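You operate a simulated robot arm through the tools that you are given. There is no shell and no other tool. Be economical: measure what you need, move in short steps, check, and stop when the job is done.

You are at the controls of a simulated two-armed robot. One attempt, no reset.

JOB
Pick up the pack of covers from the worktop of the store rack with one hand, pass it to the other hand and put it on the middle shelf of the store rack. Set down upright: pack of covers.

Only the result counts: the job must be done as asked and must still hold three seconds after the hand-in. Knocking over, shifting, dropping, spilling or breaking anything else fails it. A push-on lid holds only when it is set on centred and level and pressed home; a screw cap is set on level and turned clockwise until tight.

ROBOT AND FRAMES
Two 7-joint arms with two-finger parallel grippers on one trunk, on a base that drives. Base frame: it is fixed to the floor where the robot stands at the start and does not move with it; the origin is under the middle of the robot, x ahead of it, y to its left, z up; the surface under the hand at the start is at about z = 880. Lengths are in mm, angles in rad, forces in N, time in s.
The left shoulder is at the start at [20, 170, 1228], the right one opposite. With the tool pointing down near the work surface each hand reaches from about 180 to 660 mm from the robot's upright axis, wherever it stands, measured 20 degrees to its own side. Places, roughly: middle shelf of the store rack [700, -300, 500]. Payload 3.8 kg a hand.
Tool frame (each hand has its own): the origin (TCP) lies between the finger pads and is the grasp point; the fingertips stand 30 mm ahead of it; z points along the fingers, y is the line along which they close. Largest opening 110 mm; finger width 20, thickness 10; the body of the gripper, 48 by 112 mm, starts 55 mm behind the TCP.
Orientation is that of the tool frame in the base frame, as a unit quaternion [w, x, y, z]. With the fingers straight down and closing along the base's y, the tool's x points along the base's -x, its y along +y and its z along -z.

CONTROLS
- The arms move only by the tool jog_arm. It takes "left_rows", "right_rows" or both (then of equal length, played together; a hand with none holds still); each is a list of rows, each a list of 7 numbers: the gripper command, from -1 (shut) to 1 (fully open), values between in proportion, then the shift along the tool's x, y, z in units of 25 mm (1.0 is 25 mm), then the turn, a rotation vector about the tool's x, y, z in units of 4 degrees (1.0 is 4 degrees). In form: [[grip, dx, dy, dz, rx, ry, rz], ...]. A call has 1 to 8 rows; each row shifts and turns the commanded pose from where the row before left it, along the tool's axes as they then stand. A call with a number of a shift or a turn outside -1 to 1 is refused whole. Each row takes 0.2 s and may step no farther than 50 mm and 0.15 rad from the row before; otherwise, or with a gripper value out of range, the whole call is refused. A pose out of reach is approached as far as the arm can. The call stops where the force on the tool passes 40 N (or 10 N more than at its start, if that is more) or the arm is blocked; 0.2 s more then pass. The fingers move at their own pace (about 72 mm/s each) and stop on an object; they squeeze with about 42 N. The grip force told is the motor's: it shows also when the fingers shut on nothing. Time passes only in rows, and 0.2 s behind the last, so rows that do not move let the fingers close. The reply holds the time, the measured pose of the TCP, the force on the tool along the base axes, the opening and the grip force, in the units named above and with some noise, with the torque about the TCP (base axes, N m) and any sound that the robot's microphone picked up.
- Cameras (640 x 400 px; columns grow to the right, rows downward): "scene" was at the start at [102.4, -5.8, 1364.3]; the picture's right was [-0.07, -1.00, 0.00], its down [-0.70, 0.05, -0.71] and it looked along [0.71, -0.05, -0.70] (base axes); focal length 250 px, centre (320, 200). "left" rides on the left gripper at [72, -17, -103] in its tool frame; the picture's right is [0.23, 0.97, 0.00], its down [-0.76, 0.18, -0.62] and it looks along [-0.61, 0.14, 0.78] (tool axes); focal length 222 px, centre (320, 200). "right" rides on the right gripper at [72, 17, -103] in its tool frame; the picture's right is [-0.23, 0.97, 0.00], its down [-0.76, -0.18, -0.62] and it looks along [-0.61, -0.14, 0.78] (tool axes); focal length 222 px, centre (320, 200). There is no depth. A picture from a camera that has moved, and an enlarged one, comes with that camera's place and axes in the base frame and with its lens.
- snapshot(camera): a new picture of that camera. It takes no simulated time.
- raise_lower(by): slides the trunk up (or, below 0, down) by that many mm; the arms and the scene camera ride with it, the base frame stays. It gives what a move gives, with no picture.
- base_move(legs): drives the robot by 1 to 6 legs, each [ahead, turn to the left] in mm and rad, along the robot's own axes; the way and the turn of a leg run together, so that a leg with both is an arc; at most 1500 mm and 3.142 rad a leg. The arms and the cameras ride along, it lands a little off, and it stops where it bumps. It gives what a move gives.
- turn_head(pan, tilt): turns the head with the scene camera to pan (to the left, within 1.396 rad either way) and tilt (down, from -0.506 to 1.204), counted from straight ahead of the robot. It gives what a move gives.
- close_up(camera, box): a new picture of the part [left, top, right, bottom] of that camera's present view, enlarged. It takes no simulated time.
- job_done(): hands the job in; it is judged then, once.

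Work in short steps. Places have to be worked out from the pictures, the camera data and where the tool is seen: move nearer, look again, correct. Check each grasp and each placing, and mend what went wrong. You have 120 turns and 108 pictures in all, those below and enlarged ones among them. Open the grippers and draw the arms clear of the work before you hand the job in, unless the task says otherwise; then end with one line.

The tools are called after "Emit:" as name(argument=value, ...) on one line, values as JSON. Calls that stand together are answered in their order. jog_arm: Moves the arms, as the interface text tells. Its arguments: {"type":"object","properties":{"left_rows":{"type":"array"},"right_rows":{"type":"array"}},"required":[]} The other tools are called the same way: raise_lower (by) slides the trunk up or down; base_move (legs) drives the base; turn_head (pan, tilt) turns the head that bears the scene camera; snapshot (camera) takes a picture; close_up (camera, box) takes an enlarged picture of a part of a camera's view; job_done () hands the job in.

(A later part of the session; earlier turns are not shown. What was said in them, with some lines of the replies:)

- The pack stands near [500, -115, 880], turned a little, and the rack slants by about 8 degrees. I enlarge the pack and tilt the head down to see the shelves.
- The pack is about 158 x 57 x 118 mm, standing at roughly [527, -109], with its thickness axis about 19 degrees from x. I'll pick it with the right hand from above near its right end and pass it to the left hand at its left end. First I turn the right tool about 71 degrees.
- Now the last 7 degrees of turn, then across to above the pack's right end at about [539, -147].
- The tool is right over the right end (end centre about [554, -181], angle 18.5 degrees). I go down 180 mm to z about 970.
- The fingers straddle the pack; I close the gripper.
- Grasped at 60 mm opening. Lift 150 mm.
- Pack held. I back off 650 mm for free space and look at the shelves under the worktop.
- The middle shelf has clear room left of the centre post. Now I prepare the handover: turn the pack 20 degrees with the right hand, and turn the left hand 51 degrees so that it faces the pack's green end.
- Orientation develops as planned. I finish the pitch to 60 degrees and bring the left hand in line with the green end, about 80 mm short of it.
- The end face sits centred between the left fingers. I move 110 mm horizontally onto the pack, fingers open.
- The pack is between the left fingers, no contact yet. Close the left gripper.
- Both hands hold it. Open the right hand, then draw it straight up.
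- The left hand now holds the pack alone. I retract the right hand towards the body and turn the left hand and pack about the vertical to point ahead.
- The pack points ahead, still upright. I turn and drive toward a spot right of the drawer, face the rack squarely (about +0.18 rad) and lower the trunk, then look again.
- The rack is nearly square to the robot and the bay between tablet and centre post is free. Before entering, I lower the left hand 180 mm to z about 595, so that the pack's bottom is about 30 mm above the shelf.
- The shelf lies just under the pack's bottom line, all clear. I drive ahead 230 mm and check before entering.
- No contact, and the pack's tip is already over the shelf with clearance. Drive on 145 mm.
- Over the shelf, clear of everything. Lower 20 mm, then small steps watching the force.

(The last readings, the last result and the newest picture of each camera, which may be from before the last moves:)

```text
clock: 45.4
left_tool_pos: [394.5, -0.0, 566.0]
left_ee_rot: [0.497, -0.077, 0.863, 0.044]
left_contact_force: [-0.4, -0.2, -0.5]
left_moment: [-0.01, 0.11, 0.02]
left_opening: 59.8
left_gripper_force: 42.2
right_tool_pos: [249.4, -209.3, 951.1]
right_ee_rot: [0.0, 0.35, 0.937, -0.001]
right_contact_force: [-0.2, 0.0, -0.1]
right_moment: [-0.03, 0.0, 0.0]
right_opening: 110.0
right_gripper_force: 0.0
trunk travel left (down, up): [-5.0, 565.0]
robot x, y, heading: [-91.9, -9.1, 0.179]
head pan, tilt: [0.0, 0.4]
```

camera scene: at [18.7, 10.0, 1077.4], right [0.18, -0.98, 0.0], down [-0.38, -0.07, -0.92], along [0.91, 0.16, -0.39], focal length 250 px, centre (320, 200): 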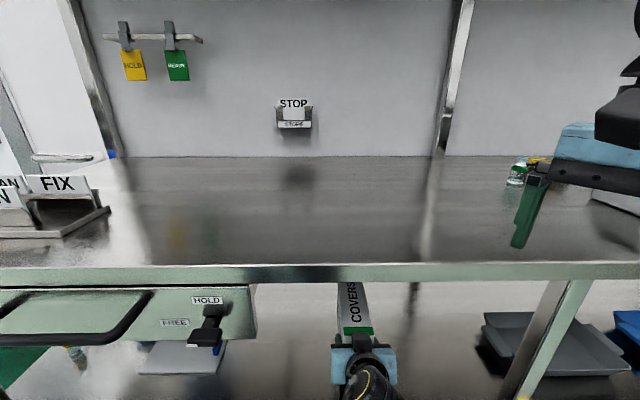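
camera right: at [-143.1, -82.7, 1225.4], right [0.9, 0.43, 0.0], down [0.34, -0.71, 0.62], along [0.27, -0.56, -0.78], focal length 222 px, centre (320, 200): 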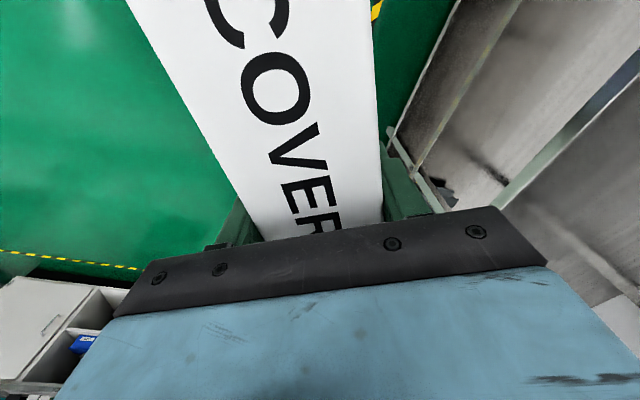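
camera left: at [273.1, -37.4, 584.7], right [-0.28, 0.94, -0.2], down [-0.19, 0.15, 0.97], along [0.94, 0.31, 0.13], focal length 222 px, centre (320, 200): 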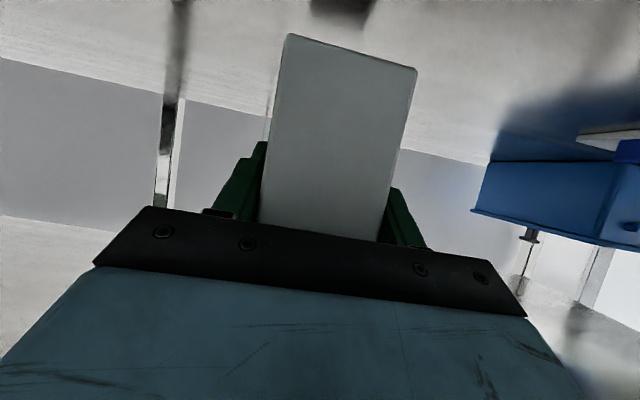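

No contact yet; continue in 3 mm steps.

Emit:
jog_arm(left_rows=[[-1, 0.104, 0, 0.06, 0, 0, 0]])

Emit:
jog_arm(left_rows=[[-1, 0.104, 0, 0.06, 0, 0, 0]])

Emit:
snapshot(camera="left")

```text
clock: 45.8
left_tool_pos: [393.5, 1.3, 561.8]
left_ee_rot: [0.498, -0.077, 0.863, 0.045]
left_contact_force: [-0.5, 0.0, -0.5]
left_moment: [0.0, 0.13, 0.01]
left_opening: 59.5
left_gripper_force: 41.6
right_tool_pos: [250.3, -209.9, 952.0]
right_ee_rot: [0.0, 0.35, 0.937, -0.001]
right_contact_force: [-0.8, 0.1, -0.3]
right_moment: [0.0, -0.03, 0.01]
right_opening: 110.1
right_gripper_force: 0.1
trunk travel left (down, up): [-5.0, 565.0]
robot x, y, heading: [-90.0, -11.9, 0.178]
head pan, tilt: [0.0, 0.4]
```

```text
clock: 46.2
left_tool_pos: [395.0, 2.1, 557.6]
left_ee_rot: [0.498, -0.077, 0.863, 0.045]
left_contact_force: [0.4, 0.4, -0.1]
left_moment: [-0.04, 0.13, 0.01]
left_opening: 59.8
left_gripper_force: 42.2
right_tool_pos: [249.0, -210.8, 951.7]
right_ee_rot: [-0.001, 0.35, 0.937, 0.0]
right_contact_force: [-0.7, -0.4, -0.2]
right_moment: [-0.02, 0.01, -0.01]
right_opening: 110.2
right_gripper_force: 0.1
trunk travel left (down, up): [-5.0, 565.0]
robot x, y, heading: [-94.2, -10.4, 0.176]
head pan, tilt: [0.0, 0.4]
```

```text
78 pictures are left
camera left: at [272.7, -37.1, 548.0], right [-0.28, 0.94, -0.2], down [-0.19, 0.15, 0.97], along [0.94, 0.31, 0.13], focal length 222 px, centre (320, 200)
```

left: 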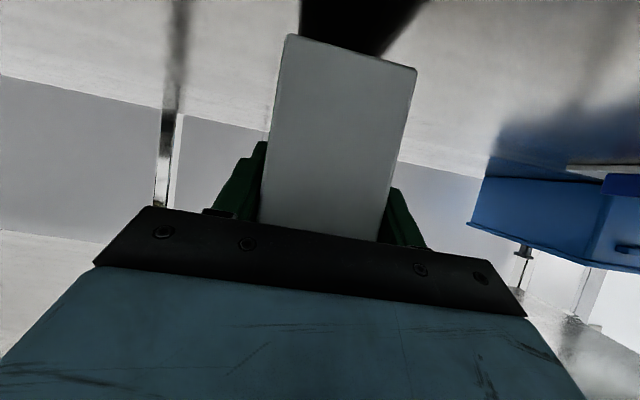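

The dark contact shadow is closing up under the pack; keep going down.

Emit:
jog_arm(left_rows=[[-1, 0.104, 0, 0.06, 0, 0, 0]])

Emit:
jog_arm(left_rows=[[-1, 0.07, 0, 0.04, 0, 0, 0]])

Emit:
jog_arm(left_rows=[[-1, 0.07, 0, 0.04, 0, 0, 0]])

Emit:
snapshot(camera="left")

```text
clock: 46.6
left_tool_pos: [394.7, 2.1, 555.0]
left_ee_rot: [0.497, -0.077, 0.863, 0.045]
left_contact_force: [-0.3, 0.0, -0.1]
left_moment: [-0.02, 0.09, 0.01]
left_opening: 59.6
left_gripper_force: 42.2
right_tool_pos: [249.5, -209.5, 952.3]
right_ee_rot: [0.0, 0.351, 0.937, 0.0]
right_contact_force: [0.9, -0.5, 0.3]
right_moment: [-0.03, -0.02, 0.03]
right_opening: 110.0
right_gripper_force: 0.1
trunk travel left (down, up): [-5.0, 565.0]
robot x, y, heading: [-90.4, -7.0, 0.178]
head pan, tilt: [0.0, 0.4]
```

```text
clock: 47.0
left_tool_pos: [394.6, 2.4, 553.9]
left_ee_rot: [0.498, -0.076, 0.863, 0.046]
left_contact_force: [-0.6, 0.4, 0.2]
left_moment: [-0.02, 0.1, 0.02]
left_opening: 59.6
left_gripper_force: 42.2
right_tool_pos: [250.0, -210.5, 951.5]
right_ee_rot: [0.001, 0.35, 0.937, 0.0]
right_contact_force: [0.5, 1.1, -0.5]
right_moment: [-0.01, -0.01, 0.01]
right_opening: 110.1
right_gripper_force: 0.1
trunk travel left (down, up): [-5.0, 565.0]
robot x, y, heading: [-95.6, -15.7, 0.18]
head pan, tilt: [0.0, 0.4]
```

```text
clock: 47.4
left_tool_pos: [396.6, 4.8, 549.6]
left_ee_rot: [0.498, -0.076, 0.862, 0.05]
left_contact_force: [-0.7, 1.0, 0.4]
left_moment: [-0.03, 0.12, -0.03]
left_opening: 59.5
left_gripper_force: 41.1
right_tool_pos: [249.0, -209.9, 950.9]
right_ee_rot: [0.001, 0.35, 0.937, 0.0]
right_contact_force: [0.6, 0.0, -0.5]
right_moment: [-0.01, -0.01, -0.01]
right_opening: 109.6
right_gripper_force: 0.1
trunk travel left (down, up): [-5.0, 565.0]
robot x, y, heading: [-98.5, -8.8, 0.179]
head pan, tilt: [0.0, 0.4]
```

```text
77 pictures are left
camera left: at [274.7, -33.4, 539.5], right [-0.29, 0.94, -0.19], down [-0.19, 0.14, 0.97], along [0.94, 0.32, 0.14], focal length 222 px, centre (320, 200)
```

left: 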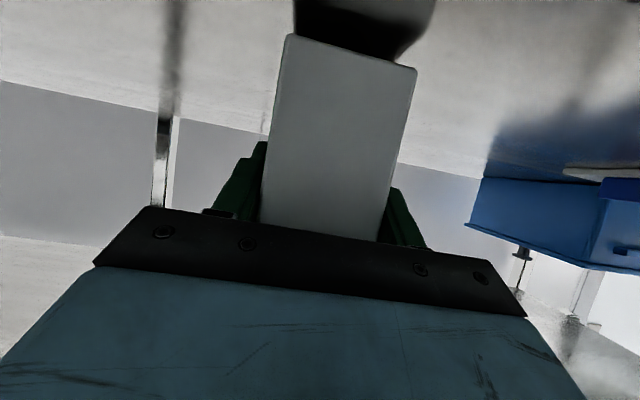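

The pose has begun to drift slightly (y +3 mm, small turn) without force at the tool; I look at the left arm before going on.

Emit:
turn_head(pan=0.3, tilt=1.0)

Emit:
snapshot(camera="scene")

```text
clock: 48.4
left_tool_pos: [394.1, 4.4, 549.8]
left_ee_rot: [0.497, -0.076, 0.863, 0.048]
left_contact_force: [0.0, 0.9, 1.2]
left_moment: [-0.01, 0.11, -0.01]
left_opening: 60.0
left_gripper_force: 41.9
right_tool_pos: [250.0, -209.6, 951.9]
right_ee_rot: [0.0, 0.351, 0.937, -0.001]
right_contact_force: [-0.3, -0.8, 0.5]
right_moment: [-0.01, -0.04, 0.01]
right_opening: 110.1
right_gripper_force: 0.1
trunk travel left (down, up): [-5.0, 565.0]
robot x, y, heading: [-92.3, -8.6, 0.178]
head pan, tilt: [0.3, 1.0]
```

```text
76 pictures are left
camera scene: at [-10.6, 25.7, 1027.2], right [0.46, -0.89, 0.0], down [-0.75, -0.39, -0.54], along [0.48, 0.25, -0.84], focal length 250 px, centre (320, 200)
```

scene: 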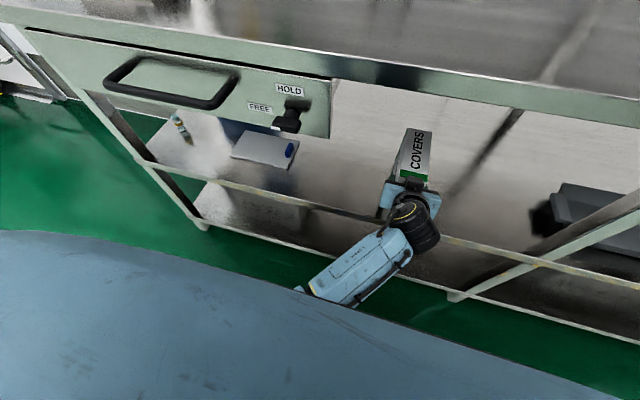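

Emit:
close_up(camera="scene", box=[280, 110, 480, 310])

```text
2.00 times, centred on (380, 210) of scene
camera zoom: at [-10.6, 25.7, 1027.2], right [0.46, -0.89, 0.0], down [-0.75, -0.39, -0.54], along [0.48, 0.25, -0.84], focal length 500 px, centre (200, 180)
```

zoom: 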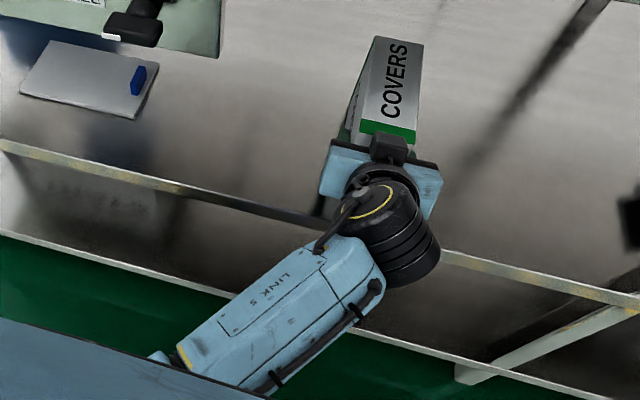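

The wrist clears the rail; the arm may simply be near a limit, and the vertical force is just starting to rise. Continue with 2 mm steps.

Emit:
jog_arm(left_rows=[[-1, 0.07, 0, 0.04, 0, 0, 0]])

Emit:
jog_arm(left_rows=[[-1, 0.07, 0, 0.04, 0, 0, 0]])

```text
clock: 48.8
left_tool_pos: [394.9, 7.3, 546.4]
left_ee_rot: [0.497, -0.075, 0.863, 0.052]
left_contact_force: [0.4, 0.4, -0.3]
left_moment: [-0.03, 0.11, 0.01]
left_opening: 59.8
left_gripper_force: 41.9
right_tool_pos: [249.9, -210.0, 951.6]
right_ee_rot: [0.0, 0.35, 0.937, 0.0]
right_contact_force: [-0.1, 0.2, -0.7]
right_moment: [-0.02, 0.0, -0.01]
right_opening: 109.9
right_gripper_force: 0.1
trunk travel left (down, up): [-5.0, 565.0]
robot x, y, heading: [-93.2, -10.3, 0.183]
head pan, tilt: [0.3, 1.0]
```

```text
clock: 49.2
left_tool_pos: [395.1, 10.3, 544.3]
left_ee_rot: [0.499, -0.074, 0.862, 0.054]
left_contact_force: [0.2, 0.9, -1.5]
left_moment: [-0.05, 0.08, 0.04]
left_opening: 59.7
left_gripper_force: 42.0
right_tool_pos: [249.5, -209.5, 951.2]
right_ee_rot: [0.0, 0.35, 0.937, 0.0]
right_contact_force: [-0.3, 1.1, 1.0]
right_moment: [-0.01, 0.0, 0.02]
right_opening: 109.8
right_gripper_force: 0.0
trunk travel left (down, up): [-5.0, 565.0]
robot x, y, heading: [-93.5, -6.0, 0.175]
head pan, tilt: [0.3, 1.0]
```

Still no contact, but sideways drift grows: the arm is at some limit. I look for the left elbow.

Emit:
turn_head(pan=0.9, tilt=0.9)

Emit:
snapshot(camera="scene")

Emit:
snapshot(camera="left")

```text
clock: 50.2
left_tool_pos: [395.3, 8.8, 542.5]
left_ee_rot: [0.499, -0.073, 0.862, 0.053]
left_contact_force: [3.0, 2.0, 7.7]
left_moment: [-0.19, 0.11, 0.08]
left_opening: 59.8
left_gripper_force: 42.4
right_tool_pos: [249.7, -209.8, 952.8]
right_ee_rot: [0.0, 0.35, 0.937, 0.0]
right_contact_force: [-0.3, 0.2, -1.0]
right_moment: [-0.02, -0.03, 0.0]
right_opening: 109.9
right_gripper_force: 0.1
trunk travel left (down, up): [-5.0, 565.0]
robot x, y, heading: [-95.8, -7.4, 0.18]
head pan, tilt: [0.901, 0.901]
```

```text
74 pictures are left
camera scene: at [-37.2, 60.3, 1034.5], right [0.88, -0.47, 0.0], down [-0.37, -0.69, -0.62], along [0.29, 0.55, -0.78], focal length 250 px, centre (320, 200)
```

scene: 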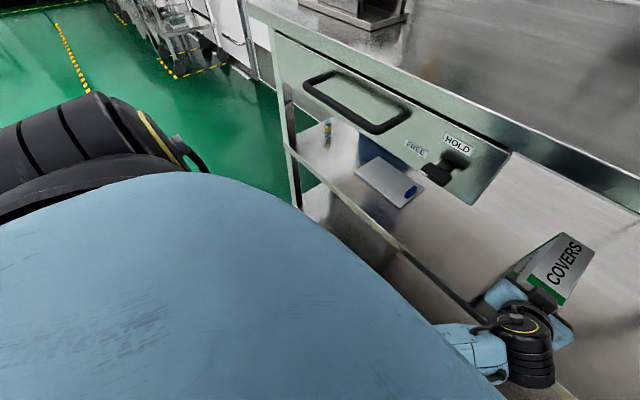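

```text
73 pictures are left
camera left: at [272.8, -29.3, 532.5], right [-0.29, 0.94, -0.18], down [-0.19, 0.13, 0.97], along [0.94, 0.31, 0.14], focal length 222 px, centre (320, 200)
```

left: 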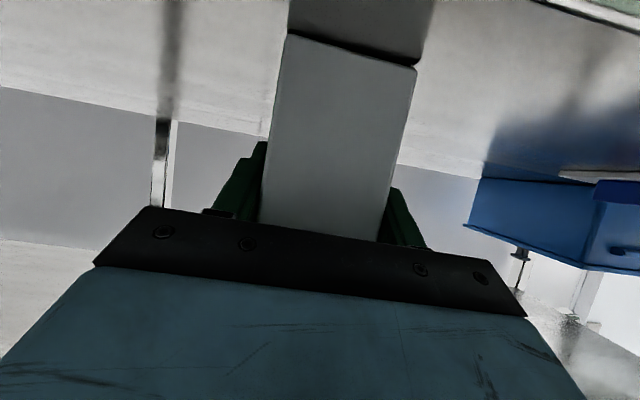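

The tool now reads +7.7 N upward at z 542.5 and the contact shadow has closed: the pack rests on the shelf. I open gently.

Emit:
jog_arm(left_rows=[[0.15, 0, 0, 0, 0, 0, 0], [0.25, 0, 0, 0, 0, 0, 0], [0.5, 0, 0, 0, 0, 0, 0], [0.8, 0, 0, 0, 0, 0, 0]])

Emit:
snapshot(camera="left")

Emit:
close_up(camera="scene", box=[460, 210, 640, 390])

```text
clock: 51.2
left_tool_pos: [393.1, 9.0, 543.3]
left_ee_rot: [0.497, -0.074, 0.863, 0.053]
left_contact_force: [-0.7, -0.1, 0.8]
left_moment: [0.0, 0.02, -0.02]
left_opening: 99.2
left_gripper_force: 0.1
right_tool_pos: [249.2, -210.6, 952.4]
right_ee_rot: [0.0, 0.35, 0.937, 0.0]
right_contact_force: [0.5, -0.4, 0.4]
right_moment: [0.0, 0.02, 0.01]
right_opening: 110.1
right_gripper_force: 0.0
trunk travel left (down, up): [-5.0, 565.0]
robot x, y, heading: [-91.5, -7.1, 0.183]
head pan, tilt: [0.901, 0.901]
```

```text
72 pictures are left
camera left: at [271.8, -29.7, 531.2], right [-0.29, 0.94, -0.18], down [-0.18, 0.13, 0.97], along [0.94, 0.31, 0.14], focal length 222 px, centre (320, 200)
```

left: 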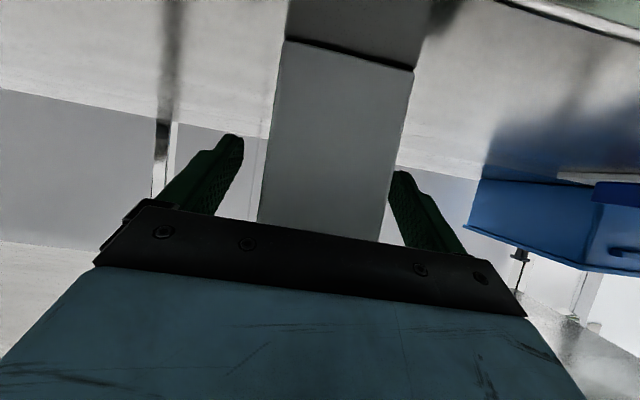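

```text
2.22 times, centred on (550, 300) of scene
camera zoom: at [-37.0, 60.2, 1034.4], right [0.88, -0.47, 0.0], down [-0.37, -0.69, -0.62], along [0.29, 0.55, -0.78], focal length 556 px, centre (-191, -22)
```

zoom: 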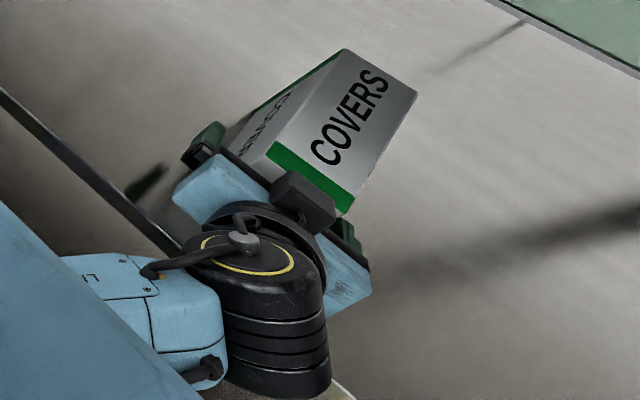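

Released; the pack stands on the shelf. I open fully and back the robot straight out.

Emit:
jog_arm(left_rows=[[1, 0, 0, 0, 0, 0, 0], [1, 0, 0, 0, 0, 0, 0]])

Emit:
base_move(legs=[[-120, 0]])

Emit:
snapshot(camera="left")

```text
clock: 51.8
left_tool_pos: [393.2, 8.5, 541.6]
left_ee_rot: [0.497, -0.073, 0.863, 0.053]
left_contact_force: [-0.5, -0.5, -0.5]
left_moment: [0.04, 0.03, 0.02]
left_opening: 110.1
left_gripper_force: 0.1
right_tool_pos: [249.8, -210.2, 951.8]
right_ee_rot: [0.0, 0.35, 0.937, 0.0]
right_contact_force: [-0.2, 0.0, -0.6]
right_moment: [0.02, -0.01, 0.03]
right_opening: 110.1
right_gripper_force: 0.1
trunk travel left (down, up): [-5.0, 565.0]
robot x, y, heading: [-95.2, -8.7, 0.178]
head pan, tilt: [0.901, 0.901]
```

```text
clock: 53.0
left_tool_pos: [275.3, -12.5, 541.6]
left_ee_rot: [0.497, -0.074, 0.863, 0.053]
left_contact_force: [0.3, -0.9, -0.4]
left_moment: [0.0, -0.01, -0.01]
left_opening: 110.1
left_gripper_force: 0.1
right_tool_pos: [133.6, -230.7, 950.9]
right_ee_rot: [0.0, 0.351, 0.936, 0.0]
right_contact_force: [0.4, -0.1, -0.1]
right_moment: [-0.02, -0.01, -0.02]
right_opening: 109.8
right_gripper_force: 0.1
trunk travel left (down, up): [-5.0, 565.0]
robot x, y, heading: [-213.4, -26.7, 0.184]
head pan, tilt: [0.901, 0.901]
```

```text
70 pictures are left
camera left: at [154.3, -50.5, 531.2], right [-0.29, 0.94, -0.18], down [-0.18, 0.13, 0.97], along [0.94, 0.31, 0.14], focal length 222 px, centre (320, 200)
```

left: 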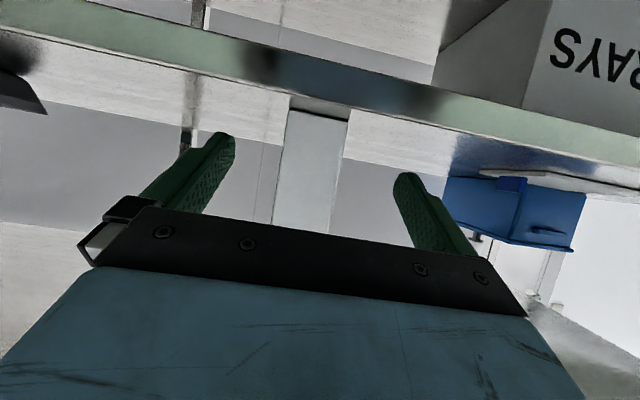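

The hand is free and the pack stays put. I back off further and check with the scene camera.

Emit:
base_move(legs=[[-250, 0]])

Emit:
turn_head(pan=0, tilt=0.4)

Emit:
snapshot(camera="scene")

Emit:
close_up(camera="scene", box=[260, 180, 460, 320])

```text
clock: 54.9
left_tool_pos: [27.7, -56.0, 541.6]
left_ee_rot: [0.496, -0.074, 0.863, 0.054]
left_contact_force: [-0.8, 0.2, -0.2]
left_moment: [0.03, -0.02, 0.02]
left_opening: 109.7
left_gripper_force: 0.0
right_tool_pos: [-115.9, -275.6, 951.8]
right_ee_rot: [0.0, 0.351, 0.937, 0.0]
right_contact_force: [0.1, 0.1, 0.2]
right_moment: [-0.02, -0.01, -0.01]
right_opening: 110.0
right_gripper_force: 0.0
trunk travel left (down, up): [-5.0, 565.0]
robot x, y, heading: [-460.4, -74.3, 0.181]
head pan, tilt: [0.901, 0.901]
```

```text
clock: 56.0
left_tool_pos: [27.7, -55.4, 540.7]
left_ee_rot: [0.497, -0.074, 0.863, 0.054]
left_contact_force: [0.5, -0.3, 0.3]
left_moment: [0.04, 0.02, 0.01]
left_opening: 110.1
left_gripper_force: 0.1
right_tool_pos: [-114.2, -274.7, 951.7]
right_ee_rot: [0.001, 0.35, 0.937, 0.0]
right_contact_force: [-0.2, -0.5, 0.0]
right_moment: [0.01, 0.01, 0.03]
right_opening: 110.0
right_gripper_force: 0.0
trunk travel left (down, up): [-5.0, 565.0]
robot x, y, heading: [-458.5, -77.8, 0.185]
head pan, tilt: [0.0, 0.4]
```

```text
69 pictures are left
camera scene: at [-346.3, -55.6, 1077.4], right [0.18, -0.98, 0.0], down [-0.38, -0.07, -0.92], along [0.91, 0.16, -0.39], focal length 250 px, centre (320, 200)
```

scene: 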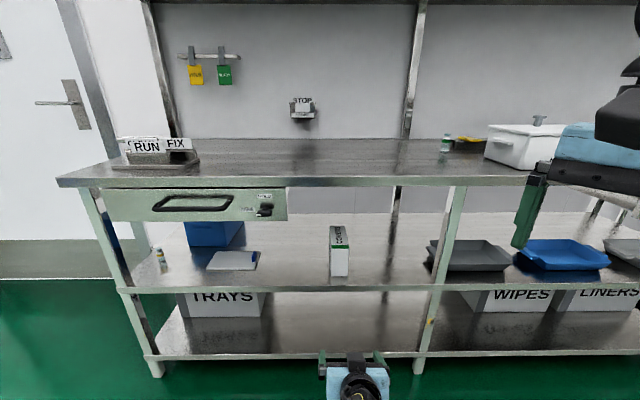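

```text
2.86 times, centred on (360, 250) of scene
camera zoom: at [-346.3, -55.6, 1077.4], right [0.18, -0.98, 0.0], down [-0.38, -0.07, -0.92], along [0.91, 0.16, -0.39], focal length 715 px, centre (206, 57)
```

zoom: 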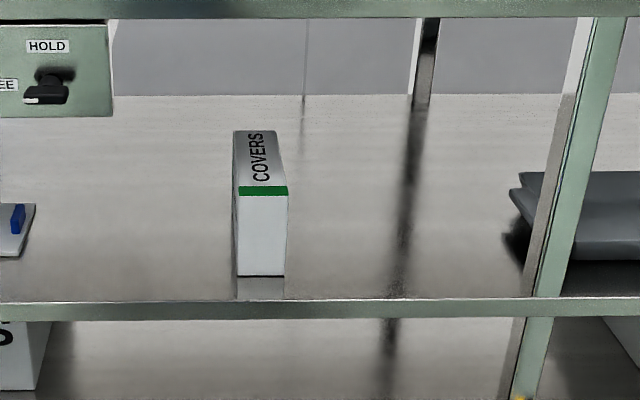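

The pack stands upright on the middle shelf, nothing else has shifted, and both hands are open and clear. I hand the job in.

Emit:
job_done()

```text
The job is handed in.
```

The pack of covers was picked up from the worktop with the right hand, passed to the left hand and set upright on the middle shelf. Both grippers are open and clear, and I saw nothing else disturbed.
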